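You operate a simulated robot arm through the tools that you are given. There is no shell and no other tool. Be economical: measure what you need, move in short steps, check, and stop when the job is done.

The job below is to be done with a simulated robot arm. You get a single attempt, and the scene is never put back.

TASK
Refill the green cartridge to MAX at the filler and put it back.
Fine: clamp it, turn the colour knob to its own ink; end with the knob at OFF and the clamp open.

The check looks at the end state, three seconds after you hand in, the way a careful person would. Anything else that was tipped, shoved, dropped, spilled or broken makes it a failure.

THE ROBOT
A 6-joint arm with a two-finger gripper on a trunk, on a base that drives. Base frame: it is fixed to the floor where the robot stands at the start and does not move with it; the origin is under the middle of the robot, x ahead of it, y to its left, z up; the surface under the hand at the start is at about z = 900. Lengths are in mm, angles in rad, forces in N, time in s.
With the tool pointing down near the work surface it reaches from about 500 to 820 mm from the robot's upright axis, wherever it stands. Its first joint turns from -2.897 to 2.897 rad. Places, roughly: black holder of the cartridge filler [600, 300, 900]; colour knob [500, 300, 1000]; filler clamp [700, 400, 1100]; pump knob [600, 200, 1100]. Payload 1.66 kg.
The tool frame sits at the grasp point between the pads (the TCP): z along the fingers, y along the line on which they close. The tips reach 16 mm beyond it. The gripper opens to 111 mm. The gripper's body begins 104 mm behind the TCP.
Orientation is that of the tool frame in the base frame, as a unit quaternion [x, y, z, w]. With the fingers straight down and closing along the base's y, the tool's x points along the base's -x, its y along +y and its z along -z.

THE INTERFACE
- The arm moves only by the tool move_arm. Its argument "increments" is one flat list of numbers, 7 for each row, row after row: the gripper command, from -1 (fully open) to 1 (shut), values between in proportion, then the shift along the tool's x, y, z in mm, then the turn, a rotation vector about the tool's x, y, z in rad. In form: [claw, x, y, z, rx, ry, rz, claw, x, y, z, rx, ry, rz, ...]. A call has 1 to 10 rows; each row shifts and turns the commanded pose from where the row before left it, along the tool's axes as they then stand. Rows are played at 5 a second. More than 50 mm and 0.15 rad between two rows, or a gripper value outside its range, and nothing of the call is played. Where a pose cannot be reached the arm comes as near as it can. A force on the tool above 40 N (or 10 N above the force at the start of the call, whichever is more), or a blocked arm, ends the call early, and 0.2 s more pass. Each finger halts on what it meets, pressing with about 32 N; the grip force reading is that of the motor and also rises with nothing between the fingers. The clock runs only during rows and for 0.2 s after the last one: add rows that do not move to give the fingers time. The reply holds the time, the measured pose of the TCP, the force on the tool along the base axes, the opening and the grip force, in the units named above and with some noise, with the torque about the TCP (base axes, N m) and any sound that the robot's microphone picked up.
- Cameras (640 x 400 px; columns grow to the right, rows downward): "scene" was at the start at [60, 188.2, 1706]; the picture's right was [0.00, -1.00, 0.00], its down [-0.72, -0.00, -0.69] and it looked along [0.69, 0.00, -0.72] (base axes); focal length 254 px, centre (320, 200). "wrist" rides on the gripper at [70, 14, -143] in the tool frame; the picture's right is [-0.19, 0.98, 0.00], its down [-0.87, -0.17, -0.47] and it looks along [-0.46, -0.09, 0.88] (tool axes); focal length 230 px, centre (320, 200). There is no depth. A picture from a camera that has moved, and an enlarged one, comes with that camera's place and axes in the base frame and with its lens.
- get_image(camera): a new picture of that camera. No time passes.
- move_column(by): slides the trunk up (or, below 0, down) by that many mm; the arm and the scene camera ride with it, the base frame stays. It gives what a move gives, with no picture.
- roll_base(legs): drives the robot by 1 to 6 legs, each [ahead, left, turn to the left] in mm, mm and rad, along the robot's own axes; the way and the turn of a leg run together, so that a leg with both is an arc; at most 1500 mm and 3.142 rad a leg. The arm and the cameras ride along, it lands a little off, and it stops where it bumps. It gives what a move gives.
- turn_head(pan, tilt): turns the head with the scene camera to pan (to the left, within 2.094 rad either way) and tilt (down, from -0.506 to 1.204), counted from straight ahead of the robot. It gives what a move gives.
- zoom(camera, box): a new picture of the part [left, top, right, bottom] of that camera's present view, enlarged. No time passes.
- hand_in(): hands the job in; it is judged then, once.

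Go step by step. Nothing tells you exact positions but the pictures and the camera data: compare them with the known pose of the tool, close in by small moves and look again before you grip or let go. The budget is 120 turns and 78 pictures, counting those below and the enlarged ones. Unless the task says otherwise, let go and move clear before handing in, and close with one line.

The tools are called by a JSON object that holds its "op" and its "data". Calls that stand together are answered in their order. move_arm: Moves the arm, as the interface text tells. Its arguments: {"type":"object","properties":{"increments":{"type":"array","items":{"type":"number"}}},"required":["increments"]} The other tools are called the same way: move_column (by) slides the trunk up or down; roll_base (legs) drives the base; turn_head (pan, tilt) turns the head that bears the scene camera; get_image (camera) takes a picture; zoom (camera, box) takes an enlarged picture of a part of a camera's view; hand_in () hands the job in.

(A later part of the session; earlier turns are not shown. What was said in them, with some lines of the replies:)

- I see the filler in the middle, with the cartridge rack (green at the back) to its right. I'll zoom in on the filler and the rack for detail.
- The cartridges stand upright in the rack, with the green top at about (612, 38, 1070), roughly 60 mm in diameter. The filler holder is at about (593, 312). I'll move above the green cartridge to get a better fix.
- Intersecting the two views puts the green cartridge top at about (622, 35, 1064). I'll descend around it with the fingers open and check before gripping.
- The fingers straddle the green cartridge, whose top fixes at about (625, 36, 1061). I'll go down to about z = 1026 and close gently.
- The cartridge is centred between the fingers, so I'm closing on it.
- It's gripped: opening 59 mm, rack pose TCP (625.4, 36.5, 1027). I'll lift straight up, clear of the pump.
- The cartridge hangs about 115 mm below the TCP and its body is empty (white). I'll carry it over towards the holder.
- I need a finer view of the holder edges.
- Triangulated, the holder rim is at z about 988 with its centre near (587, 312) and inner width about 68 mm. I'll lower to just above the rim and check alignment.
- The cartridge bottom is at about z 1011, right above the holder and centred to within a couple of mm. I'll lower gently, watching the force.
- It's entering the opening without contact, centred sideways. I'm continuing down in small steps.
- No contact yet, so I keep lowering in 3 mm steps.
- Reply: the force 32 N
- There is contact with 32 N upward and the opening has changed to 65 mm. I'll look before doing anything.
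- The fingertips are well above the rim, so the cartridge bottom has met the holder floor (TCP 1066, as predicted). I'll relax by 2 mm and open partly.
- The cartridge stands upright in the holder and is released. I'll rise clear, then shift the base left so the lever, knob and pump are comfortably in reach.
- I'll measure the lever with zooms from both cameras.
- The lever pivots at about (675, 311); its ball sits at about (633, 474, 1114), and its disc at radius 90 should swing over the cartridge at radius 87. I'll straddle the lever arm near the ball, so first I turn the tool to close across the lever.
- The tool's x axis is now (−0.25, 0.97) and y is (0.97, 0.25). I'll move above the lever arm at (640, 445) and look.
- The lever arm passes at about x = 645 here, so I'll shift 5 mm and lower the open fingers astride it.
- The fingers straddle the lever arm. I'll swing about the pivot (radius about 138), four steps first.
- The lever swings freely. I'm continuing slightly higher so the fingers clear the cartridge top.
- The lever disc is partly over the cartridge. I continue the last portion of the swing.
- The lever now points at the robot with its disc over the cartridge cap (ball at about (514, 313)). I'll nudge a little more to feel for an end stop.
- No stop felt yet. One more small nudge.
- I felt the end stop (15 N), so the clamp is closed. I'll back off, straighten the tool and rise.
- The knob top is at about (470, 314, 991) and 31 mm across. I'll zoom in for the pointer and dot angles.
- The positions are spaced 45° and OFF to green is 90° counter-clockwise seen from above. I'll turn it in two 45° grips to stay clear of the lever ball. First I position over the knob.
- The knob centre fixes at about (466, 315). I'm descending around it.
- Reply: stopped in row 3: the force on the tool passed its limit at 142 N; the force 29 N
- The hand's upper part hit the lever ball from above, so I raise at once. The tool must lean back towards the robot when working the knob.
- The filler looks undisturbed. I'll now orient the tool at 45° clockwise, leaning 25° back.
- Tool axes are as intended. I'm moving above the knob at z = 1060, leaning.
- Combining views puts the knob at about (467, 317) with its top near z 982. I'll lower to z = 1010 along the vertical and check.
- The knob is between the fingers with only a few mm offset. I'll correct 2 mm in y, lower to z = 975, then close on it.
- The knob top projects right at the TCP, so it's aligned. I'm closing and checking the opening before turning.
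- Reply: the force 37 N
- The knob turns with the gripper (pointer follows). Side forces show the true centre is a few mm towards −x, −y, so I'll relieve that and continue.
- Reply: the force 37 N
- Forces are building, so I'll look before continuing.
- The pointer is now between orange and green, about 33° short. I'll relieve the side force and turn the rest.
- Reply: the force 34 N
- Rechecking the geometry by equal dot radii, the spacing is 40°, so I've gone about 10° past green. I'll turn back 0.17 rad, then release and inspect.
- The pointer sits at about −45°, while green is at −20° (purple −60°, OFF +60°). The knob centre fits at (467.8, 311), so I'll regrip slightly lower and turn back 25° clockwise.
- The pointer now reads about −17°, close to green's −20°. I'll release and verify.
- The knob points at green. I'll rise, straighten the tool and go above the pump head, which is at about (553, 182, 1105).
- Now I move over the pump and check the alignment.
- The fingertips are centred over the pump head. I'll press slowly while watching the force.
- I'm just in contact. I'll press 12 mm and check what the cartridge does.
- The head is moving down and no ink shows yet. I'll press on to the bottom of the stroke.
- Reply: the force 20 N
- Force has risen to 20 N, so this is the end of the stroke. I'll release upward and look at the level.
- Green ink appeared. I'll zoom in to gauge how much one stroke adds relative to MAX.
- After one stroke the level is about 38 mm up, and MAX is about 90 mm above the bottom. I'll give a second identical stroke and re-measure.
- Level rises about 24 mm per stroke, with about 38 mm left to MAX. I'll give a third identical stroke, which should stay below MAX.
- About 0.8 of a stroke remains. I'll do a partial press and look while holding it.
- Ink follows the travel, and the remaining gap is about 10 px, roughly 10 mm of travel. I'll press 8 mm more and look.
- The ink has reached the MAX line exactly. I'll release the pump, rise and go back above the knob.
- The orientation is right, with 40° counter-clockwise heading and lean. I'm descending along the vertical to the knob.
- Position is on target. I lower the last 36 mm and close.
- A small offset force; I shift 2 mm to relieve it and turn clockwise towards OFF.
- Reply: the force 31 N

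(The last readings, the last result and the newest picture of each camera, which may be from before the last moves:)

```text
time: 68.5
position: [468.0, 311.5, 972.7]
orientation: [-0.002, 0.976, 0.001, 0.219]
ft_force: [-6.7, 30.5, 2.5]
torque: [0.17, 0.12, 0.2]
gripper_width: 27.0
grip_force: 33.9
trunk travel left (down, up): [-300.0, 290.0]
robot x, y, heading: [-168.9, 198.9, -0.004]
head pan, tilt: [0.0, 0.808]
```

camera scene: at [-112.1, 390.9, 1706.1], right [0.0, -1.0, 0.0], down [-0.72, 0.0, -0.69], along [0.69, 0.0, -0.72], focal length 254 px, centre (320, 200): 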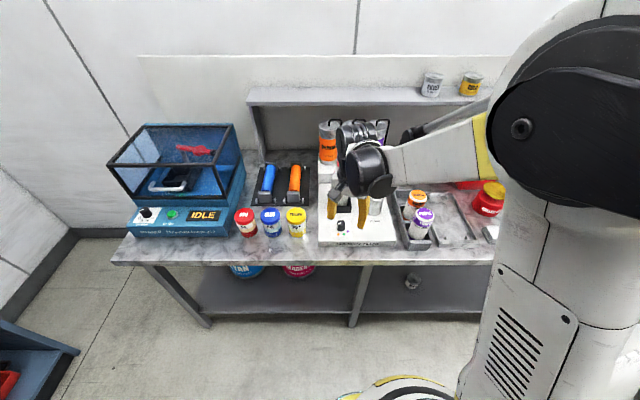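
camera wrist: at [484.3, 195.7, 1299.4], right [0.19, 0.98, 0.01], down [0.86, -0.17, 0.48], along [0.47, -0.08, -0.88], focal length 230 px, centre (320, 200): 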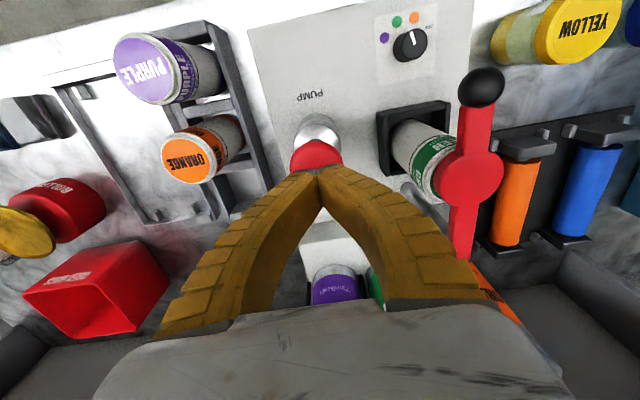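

Side force is now +30 N in y, so I re-centre and continue.

{"op": "move_arm", "data": {"increments": [1, 0, 3.5, 0, 0, 0, 0, 1, 0, 0, 0, 0.0597, 0, 0.1262, 1, 0, 0, 0, 0.0597, 0, 0.1262, 1, 0, 0, 0, 0.0597, 0, 0.1262, 1, 0, 0, 0, 0, 0, 0]}}

{"op": "zoom", "data": {"camera": "wrist", "box": [240, 100, 400, 220]}}

```text
time: 69.7
position: [468.0, 314.9, 974.6]
orientation: [0.202, 0.954, -0.045, 0.215]
ft_force: [3.2, 24.6, 2.3]
torque: [0.11, 0.08, 0.12]
gripper_width: 27.0
grip_force: 33.9
trunk travel left (down, up): [-300.0, 290.0]
robot x, y, heading: [-172.3, 206.2, -0.006]
head pan, tilt: [0.0, 0.808]
```

```text
3.33 times, centred on (320, 160) of wrist
camera zoom: at [360.9, 378.4, 1072.9], right [0.55, 0.83, 0.08], down [0.46, -0.39, 0.8], along [0.69, -0.4, -0.6], focal length 767 px, centre (320, 333)
```

zoom: 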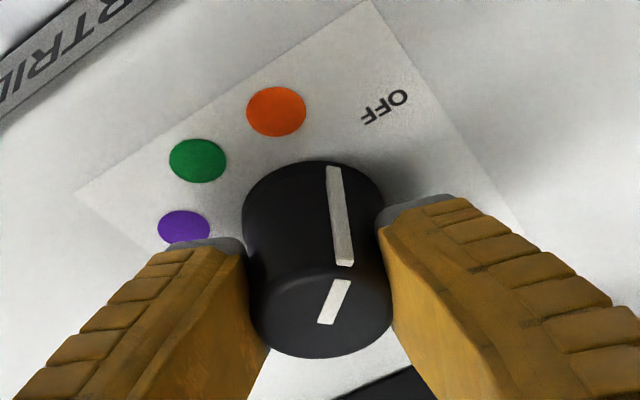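

The pointer reads about 49°, and OFF is at 60°. I turn another 0.2 rad clockwise and release.

{"op": "move_arm", "data": {"increments": [1, 0, 2.5, 0, 0, 0, 0, 1, 0, 0, 0, 0.0428, 0, 0.0904, 1, 0, 0, 0, 0.0428, 0, 0.0904, 1, 0, 0, 0, 0, 0, 0]}}

{"op": "zoom", "data": {"camera": "wrist", "box": [240, 100, 400, 220]}}

```text
time: 70.7
position: [470.1, 315.6, 973.5]
orientation: [0.296, 0.929, -0.066, 0.21]
ft_force: [12.0, 16.0, 11.7]
torque: [0.12, 0.16, 0.21]
gripper_width: 26.8
grip_force: 34.3
trunk travel left (down, up): [-300.0, 290.0]
robot x, y, heading: [-170.7, 205.2, -0.004]
head pan, tilt: [0.0, 0.808]
```

```text
3.33 times, centred on (320, 160) of wrist
camera zoom: at [376.2, 399.5, 1072.6], right [0.71, 0.7, 0.08], down [0.38, -0.47, 0.8], along [0.6, -0.53, -0.6], focal length 767 px, centre (320, 333)
```

zoom: 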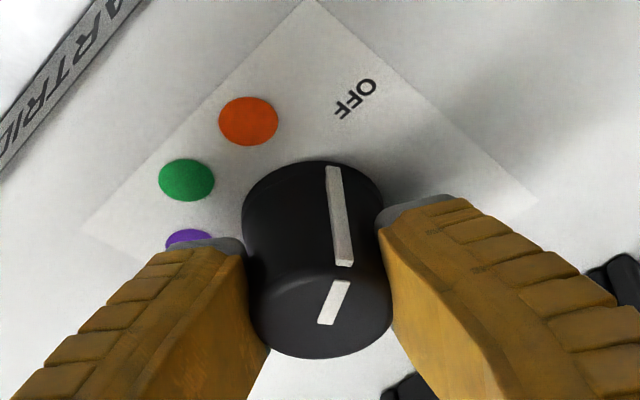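

The pointer is now at about 60°, which is OFF. I release, rise and straighten the tool.

{"op": "move_arm", "data": {"increments": [0.4, 0, 0, 0, 0, 0, 0, 0, 0, 0, 0, 0, 0, 0, -0.3, 0, 0, 0, 0, 0, 0, -0.3, -8.6, 0, -18, 0, 0, 0, -0.3, -17.2, 0, -36, 0, 0, 0, -0.3, -19, 0, -40, 0, 0, 0, -0.3, -19, 0, -40, 0, 0, 0, -0.3, -19, 0, -40, 0, 0, 0, -0.3, -19, 0, -40, 0, 0, 0, -0.3, 0, 0, 0, 0, 0, 0]}}

{"op": "move_arm", "data": {"increments": [0, 0, 0, 0, 0, 0.1453, 0, 0, 0, 0, 0, 0, 0.1453, 0, 0, 0, 0, 0, 0, 0.1453, 0, 0, 0, 0, 0, 0, 0, 0]}}

```text
time: 72.9
position: [468.1, 314.5, 1213.7]
orientation: [0.295, 0.93, -0.066, 0.208]
ft_force: [0.0, 0.4, 0.2]
torque: [0.03, 0.02, 0.03]
gripper_width: 73.7
grip_force: 1.3
trunk travel left (down, up): [-300.0, 290.0]
robot x, y, heading: [-170.6, 199.1, -0.004]
head pan, tilt: [0.0, 0.808]
```

```text
time: 73.9
position: [469.0, 313.4, 1211.0]
orientation: [0.302, 0.953, 0.0, 0.002]
ft_force: [0.4, -0.6, 0.6]
torque: [0.0, -0.01, 0.0]
gripper_width: 57.6
grip_force: 0.8
trunk travel left (down, up): [-300.0, 290.0]
robot x, y, heading: [-171.2, 202.6, -0.004]
head pan, tilt: [0.0, 0.808]
```

Now I straighten the heading and drive forward 120 mm so the lever's whole arc is reachable.

{"op": "move_arm", "data": {"increments": [0, 0, 0, 0, 0, 0, -0.123, 0, 0, 0, 0, 0, 0, -0.123, 0, 0, 0, 0, 0, 0, -0.123, 0, 0, 0, 0, 0, 0, -0.123, 0, 0, 0, 0, 0, 0, -0.122, 0, 0, 0, 0, 0, 0, 0]}}

{"op": "roll_base", "data": {"legs": [[120, 0, 0]]}}

```text
time: 75.3
position: [470.8, 313.5, 1210.5]
orientation: [0.0, 1.0, -0.001, 0.002]
ft_force: [0.0, -0.9, -0.1]
torque: [-0.02, -0.04, -0.01]
gripper_width: 57.5
grip_force: 1.3
trunk travel left (down, up): [-300.0, 290.0]
robot x, y, heading: [-169.1, 202.3, -0.0]
head pan, tilt: [0.0, 0.808]
```

```text
time: 76.5
position: [588.6, 312.7, 1209.2]
orientation: [0.001, 1.0, 0.0, 0.002]
ft_force: [0.4, -0.2, -0.6]
torque: [-0.03, 0.02, -0.01]
gripper_width: 57.5
grip_force: 1.8
trunk travel left (down, up): [-300.0, 290.0]
robot x, y, heading: [-56.6, 199.9, -0.008]
head pan, tilt: [0.0, 0.808]
```

Now I go astride the lever arm at (540, 311, 1109).

{"op": "move_arm", "data": {"increments": [0, 24.3, -0.6, 0, 0, 0, 0, 0, 24.3, -0.6, 0, 0, 0, 0, 0, 0, 0, 40, 0, 0, 0, 0, 0, 0, 30, 0, 0, 0, 0, 0, 0, 20, 0, 0, 0, 0, 0, 0, 10, 0, 0, 0, 0, 0, 0, 0, 0, 0, 0]}}

```text
time: 78.1
position: [539.1, 311.9, 1110.9]
orientation: [0.001, 1.0, -0.001, 0.003]
ft_force: [0.2, 1.0, 0.0]
torque: [0.02, 0.02, 0.0]
gripper_width: 57.5
grip_force: 1.7
trunk travel left (down, up): [-300.0, 290.0]
robot x, y, heading: [-54.7, 201.9, -0.004]
head pan, tilt: [0.0, 0.808]
```

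Swinging the lever back open, five steps first.

{"op": "move_arm", "data": {"increments": [0, -1.5, 20, 0, 0, 0, 0.146, 0, -1.5, 20, 0, 0, 0, 0.146, 0, -1.5, 20, 0, 0, 0, 0.146, 0, -1.5, 20, 0, 0, 0, 0.146, 0, -1.5, 20, 0, 0, 0, 0.146, 0, 0, 0, 0, 0, 0, 0]}}

{"op": "move_arm", "data": {"increments": [0, -1.5, 20, 0, 0, 0, 0.146, 0, -1.5, 20, 0, 0, 0, 0.146, 0, -1.5, 20, 0, 0, 0, 0.146, 0, -1.5, 20, 0, 0, 0, 0.146, 0, 0, 0, 0, 0, 0, 0]}}

```text
time: 79.5
position: [574.1, 402.1, 1110.9]
orientation: [0.359, 0.933, 0.0, 0.003]
ft_force: [0.4, -0.2, -0.1]
torque: [-0.03, -0.02, -0.02]
gripper_width: 57.6
grip_force: 1.6
trunk travel left (down, up): [-300.0, 290.0]
robot x, y, heading: [-55.6, 204.0, -0.007]
head pan, tilt: [0.0, 0.808]
```

```text
time: 80.7
position: [642.1, 443.2, 1111.4]
orientation: [0.613, 0.79, 0.001, 0.003]
ft_force: [0.1, -0.2, -0.3]
torque: [-0.01, -0.04, 0.0]
gripper_width: 57.6
grip_force: 1.4
trunk travel left (down, up): [-300.0, 290.0]
robot x, y, heading: [-54.2, 199.9, -0.0]
head pan, tilt: [0.0, 0.808]
```

I push the last bit so the lever returns to its original angle.

{"op": "move_arm", "data": {"increments": [0, -0.7, 10, 0, 0, 0, 0.073, 0, -0.7, 10, 0, 0, 0, 0.073, 0, 0, 0, 0, 0, 0, 0]}}

{"op": "get_image", "data": {"camera": "wrist"}}

```text
time: 81.5
position: [663.2, 445.2, 1109.4]
orientation: [0.668, 0.744, 0.001, 0.002]
ft_force: [-2.8, -2.0, 0.6]
torque: [0.0, 0.05, 0.06]
gripper_width: 59.4
grip_force: 2.5
trunk travel left (down, up): [-300.0, 290.0]
robot x, y, heading: [-52.9, 202.9, -0.003]
head pan, tilt: [0.0, 0.808]
```

```text
1 pictures are left
camera wrist: at [668.6, 517.8, 1253.3], right [1.0, -0.08, 0.01], down [-0.08, -0.88, 0.47], along [-0.04, -0.47, -0.88], focal length 230 px, centre (320, 200)
```

wrist: 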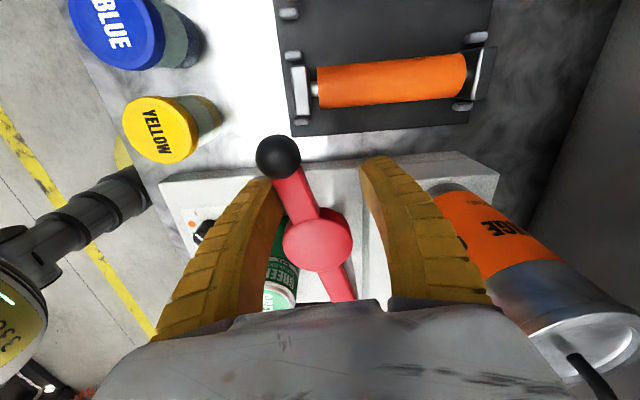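

The lever is back at its original open position against its stop. I back off, rise and turn the tool straight.

{"op": "move_arm", "data": {"increments": [0, 0, -10, 0, 0, 0, 0, 0, 0, 0, -40, 0, 0, 0, 0, 0, 0, -40, 0, 0, 0, 0, 0, 0, -40, 0, 0, 0, 0, 0, 0, -40, 0, 0, 0, -0.5, 0, 0, 0, 0, 0, 0]}}

{"op": "move_arm", "data": {"increments": [-0.5, 0, 0, 0, 0, 0, -0.1463, -0.5, 0, 0, 0, 0, 0, -0.1463, -0.5, 0, 0, 0, 0, 0, -0.1463, -0.5, 0, 0, 0, 0, 0, -0.1463, -0.5, 0, 0, 0, 0, 0, -0.1463, -0.5, 0, 0, 0, 0, 0, -0.1463, -0.5, 0, 0, 0, 0, 0, -0.1463, -0.5, 0, 0, 0, 0, 0, -0.1463, -0.5, 0, 0, 0, 0, 0, -0.1463, -0.5, 0, 0, 0, 0, 0, -0.1463]}}

```text
time: 82.9
position: [650.7, 446.0, 1271.6]
orientation: [0.668, 0.744, 0.002, 0.003]
ft_force: [-0.8, 0.5, 0.7]
torque: [-0.03, -0.02, -0.03]
gripper_width: 84.6
grip_force: 0.7
trunk travel left (down, up): [-300.0, 290.0]
robot x, y, heading: [-51.4, 206.0, -0.008]
head pan, tilt: [0.0, 0.808]
```

```text
time: 85.1
position: [651.8, 446.5, 1271.0]
orientation: [-0.001, 1.0, -0.001, 0.003]
ft_force: [-0.1, -0.6, 0.4]
torque: [0.0, 0.02, -0.02]
gripper_width: 84.5
grip_force: 1.3
trunk travel left (down, up): [-300.0, 290.0]
robot x, y, heading: [-53.8, 204.2, -0.004]
head pan, tilt: [0.0, 0.808]
```

Now back above the cartridge in the holder at (588, 310.5).

{"op": "move_arm", "data": {"increments": [-0.6, 21.3, -45.3, 0, 0, 0.006, 0, -0.6, 21.3, -45.3, 0, 0, 0, 0, -0.6, 21.2, -45.4, 0, 0, 0, 0, -0.6, 0, 0, 45, 0, 0, 0, -0.6, 0, 0, 45, 0, 0, 0, -0.6, 0, 0, 45, 0, 0, 0, -0.6, 0, 0, 0, 0, 0, 0]}}

```text
refused: row 3 steps farther than a row can; nothing moved
```

{"op": "move_arm", "data": {"increments": [-0.6, 16, -34, 0, 0, 0.006, 0, -0.6, 16, -34, 0, 0, 0, 0, -0.6, 16, -34, 0, 0, 0, 0, -0.6, 16, -34, 0, 0, 0, 0, -0.6, 0, 0, 45, 0, 0, 0, -0.6, 0, 0, 45, 0, 0, 0, -0.6, 0, 0, 45, 0, 0, 0, -0.6, 0, 0, 0, 0, 0, 0]}}

```text
time: 86.9
position: [586.2, 309.2, 1136.6]
orientation: [0.001, 1.0, -0.001, 0.0]
ft_force: [1.6, 0.3, -0.1]
torque: [0.02, -0.01, 0.01]
gripper_width: 90.0
grip_force: 0.9
trunk travel left (down, up): [-300.0, 290.0]
robot x, y, heading: [-48.9, 201.2, -0.005]
head pan, tilt: [0.0, 0.808]
```

Pose is good; I lower to the grip height and close.

{"op": "move_arm", "data": {"increments": [-0.6, -1, 1, 35, 0, 0, 0, -0.6, 0, 0, 35, 0, 0, 0, -0.6, 0, 0, 0, 0, 0, 0, 0, 0, 0, 0, 0, 0, 0, 1, 0, 0, 0, 0, 0, 0, 1, 0, 0, 0, 0, 0, 0, 1, 0, 0, 0, 0, 0, 0]}}

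```text
time: 88.5
position: [587.4, 311.4, 1066.0]
orientation: [0.0, 1.0, 0.0, -0.001]
ft_force: [-0.7, -2.0, 0.6]
torque: [0.01, 0.14, 0.01]
gripper_width: 58.5
grip_force: 32.2
trunk travel left (down, up): [-300.0, 290.0]
robot x, y, heading: [-58.3, 202.6, -0.008]
head pan, tilt: [0.0, 0.808]
```

Gripped at 58.5 mm. I lift straight up and carry it back to the rack.

{"op": "move_arm", "data": {"increments": [1, 0, 0, -20, 0, 0, 0, 1, 0, 0, -40, 0, 0, 0, 1, 0, 0, -40, 0, 0, 0, 1, 0, 0, -40, 0, 0, 0, 1, 0, 0, -40, 0, 0, 0, 1, 0, 0, -28, 0, 0, 0, 1, 0, 0, 0, 0, 0, 0]}}

{"op": "move_arm", "data": {"increments": [1, -6.3, -45.8, 0, 0, 0, 0, 1, -6.3, -45.8, 0, 0, 0, 0, 1, -6.3, -45.8, 0, 0, 0, 0, 1, -6.3, -45.8, 0, 0, 0, 0, 1, -6.3, -45.8, 0, 0, 0, 0, 1, -6.2, -45.8, 0, 0, 0, 0, 1, 0, 0, 0, 0, 0, 0]}}

```text
time: 90.1
position: [589.8, 312.1, 1274.1]
orientation: [0.0, 1.0, -0.001, -0.001]
ft_force: [0.1, 0.7, -3.7]
torque: [0.03, 0.01, 0.0]
gripper_width: 58.7
grip_force: 31.7
trunk travel left (down, up): [-300.0, 290.0]
robot x, y, heading: [-54.2, 204.6, -0.002]
head pan, tilt: [0.0, 0.808]
```

```text
time: 91.7
position: [625.4, 34.1, 1273.2]
orientation: [0.0, 1.0, 0.0, -0.001]
ft_force: [-0.5, 0.3, -5.0]
torque: [0.0, 0.02, 0.01]
gripper_width: 58.5
grip_force: 32.5
trunk travel left (down, up): [-300.0, 290.0]
robot x, y, heading: [-54.5, 201.5, -0.006]
head pan, tilt: [0.0, 0.808]
```

I lower to just above the rack and check the measured pose.

{"op": "move_arm", "data": {"increments": [1, 0, 2, 45, 0, 0, 0, 1, 0, 0, 45, 0, 0, 0, 1, 0, 0, 45, 0, 0, 0, 1, 0, 0, 40, 0, 0, 0, 1, 0, 0, 0, 0, 0, 0, 1, 0, 0, 0, 0, 0, 0]}}

{"op": "move_arm", "data": {"increments": [1, 0, 0, 0, 0, 0, 0]}}

```text
time: 93.1
position: [625.5, 35.9, 1098.3]
orientation: [0.0, 1.0, -0.001, -0.001]
ft_force: [-0.5, 0.0, -4.4]
torque: [-0.01, 0.03, 0.03]
gripper_width: 58.4
grip_force: 32.2
trunk travel left (down, up): [-300.0, 290.0]
robot x, y, heading: [-54.6, 203.4, -0.001]
head pan, tilt: [0.0, 0.808]
```

```text
time: 93.5
position: [625.2, 35.8, 1099.1]
orientation: [0.0, 1.0, 0.0, -0.001]
ft_force: [-1.1, -0.6, -4.7]
torque: [0.01, 0.05, -0.03]
gripper_width: 58.9
grip_force: 32.3
trunk travel left (down, up): [-300.0, 290.0]
robot x, y, heading: [-55.4, 202.3, -0.006]
head pan, tilt: [0.0, 0.808]
```

It's aligned with the original pick pose within about 1 mm. I'm lowering gently with the force guard.

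{"op": "move_arm", "data": {"increments": [1, 0, 0.6, 9, 0, 0, 0, 1, 0, 0, 9, 0, 0, 0, 1, 0, 0, 9, 0, 0, 0, 1, 0, 0, 9, 0, 0, 0, 1, 0, 0, 9, 0, 0, 0, 1, 0, 0, 9, 0, 0, 0, 1, 0, 0, 9, 0, 0, 0, 1, 0, 0, 0, 0, 0, 0]}}

```text
time: 95.3
position: [625.2, 38.6, 1036.6]
orientation: [0.0, 1.0, -0.001, 0.0]
ft_force: [-0.4, -0.6, -3.9]
torque: [0.03, 0.01, 0.01]
gripper_width: 58.7
grip_force: 32.5
trunk travel left (down, up): [-300.0, 290.0]
robot x, y, heading: [-57.6, 203.5, -0.004]
head pan, tilt: [0.0, 0.808]
```

It's inside the slot without resistance, with about 10 mm to go.

{"op": "move_arm", "data": {"increments": [1, 0, -0.5, 3, 0, 0, 0, 1, 0, 0, 3, 0, 0, 0, 1, 0, 0, 2, 0, 0, 0, 1, 0, 0, 0, 0, 0, 0]}}

```text
time: 96.3
position: [626.7, 38.2, 1029.2]
orientation: [0.0, 1.0, 0.0, -0.001]
ft_force: [0.0, 0.2, -4.6]
torque: [0.01, 0.07, 0.02]
gripper_width: 58.5
grip_force: 31.3
trunk travel left (down, up): [-300.0, 290.0]
robot x, y, heading: [-54.0, 202.4, -0.004]
head pan, tilt: [0.0, 0.808]
```

{"op": "move_arm", "data": {"increments": [1, 0, 0, 1.5, 0, 0, 0, 1, 0, 0, 1.5, 0, 0, 0, 1, 0, 0, 0, 0, 0, 0]}}

```text
time: 97.1
position: [626.3, 36.8, 1025.2]
orientation: [0.0, 1.0, -0.001, -0.001]
ft_force: [-0.2, -0.4, -4.4]
torque: [-0.03, -0.02, -0.03]
gripper_width: 58.5
grip_force: 32.2
trunk travel left (down, up): [-300.0, 290.0]
robot x, y, heading: [-53.5, 200.4, -0.003]
head pan, tilt: [0.0, 0.808]
```

Still hanging free (−4.4 N weight), so I continue in 1.5 mm steps until it seats.

{"op": "move_arm", "data": {"increments": [1, 0, 0, 1.5, 0, 0, 0, 1, 0, 0, 1.5, 0, 0, 0, 1, 0, 0, 0, 0, 0, 0]}}

```text
time: 97.9
position: [626.5, 38.4, 1022.5]
orientation: [0.002, 1.0, -0.001, 0.0]
ft_force: [2.4, -2.1, 5.5]
torque: [0.02, -0.29, -0.08]
gripper_width: 58.5
grip_force: 31.8
trunk travel left (down, up): [-300.0, 290.0]
robot x, y, heading: [-56.6, 203.4, -0.004]
head pan, tilt: [0.0, 0.808]
```

It has seated (force turned upward, 5.5 N). I open gently and rise clear.

{"op": "move_arm", "data": {"increments": [0.2, 0, 0, 0, 0, 0, 0, -0.2, 0, 0, 0, 0, 0, 0, -0.6, 0, 0, 0, 0, 0, 0, -0.7, 0, 0, 0, 0, 0, 0, -0.7, 0, 0, -25, 0, 0, 0, -0.7, 0, 0, -45, 0, 0, 0, -0.7, 0, 0, -45, 0, 0, 0, -0.7, 0, 0, -45, 0, 0, 0, -0.7, 0, 0, -45, 0, 0, 0, -0.7, 0, 0, 0, 0, 0, 0]}}

{"op": "move_arm", "data": {"increments": [-0.7, 20, -40, -10, 0, 0, 0, -0.7, 20, -40, -10, 0, 0, 0, -0.7, 20, -40, -10, 0, 0, 0, -0.7, 20, -40, -10, 0, 0, 0, -0.7, 20, -40, -10, 0, 0, 0, -0.7, 0, 0, 0, 0, 0, 0]}}

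{"op": "get_image", "data": {"camera": "scene"}}

```text
time: 100.1
position: [626.8, 37.3, 1227.4]
orientation: [0.0, 1.0, -0.002, -0.001]
ft_force: [0.8, -0.1, -0.6]
torque: [0.02, 0.01, 0.04]
gripper_width: 95.3
grip_force: 0.9
trunk travel left (down, up): [-300.0, 290.0]
robot x, y, heading: [-54.1, 202.4, -0.011]
head pan, tilt: [0.0, 0.808]
```

```text
time: 101.5
position: [528.3, -159.9, 1278.0]
orientation: [0.0, 1.0, -0.001, 0.0]
ft_force: [-0.7, 0.6, -0.3]
torque: [-0.04, 0.04, 0.02]
gripper_width: 95.3
grip_force: 0.3
trunk travel left (down, up): [-300.0, 290.0]
robot x, y, heading: [-54.9, 203.8, -0.003]
head pan, tilt: [0.0, 0.808]
```

```text
0 pictures are left
camera scene: at [7.5, 391.3, 1705.9], right [0.0, -1.0, 0.0], down [-0.72, 0.0, -0.69], along [0.69, 0.0, -0.72], focal length 254 px, centre (320, 200)
```

scene: 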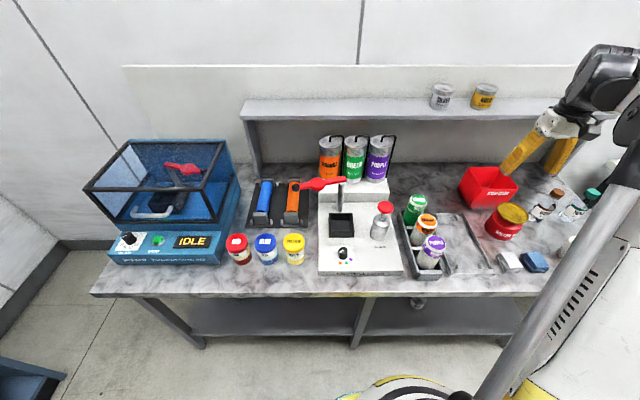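

The green cartridge stands in its rack slot, the holder is empty, the lever is open and nothing else looks disturbed; the arm is clear. I'm handing in.

{"op": "hand_in", "data": {}}

```text
The job is handed in.
```

The green cartridge is filled to the MAX line and back in its rack slot, the knob is at OFF and the clamp is open. While going for the knob, the hand once hit the lever ball from above (142 N peak), and I saw no damage afterwards.
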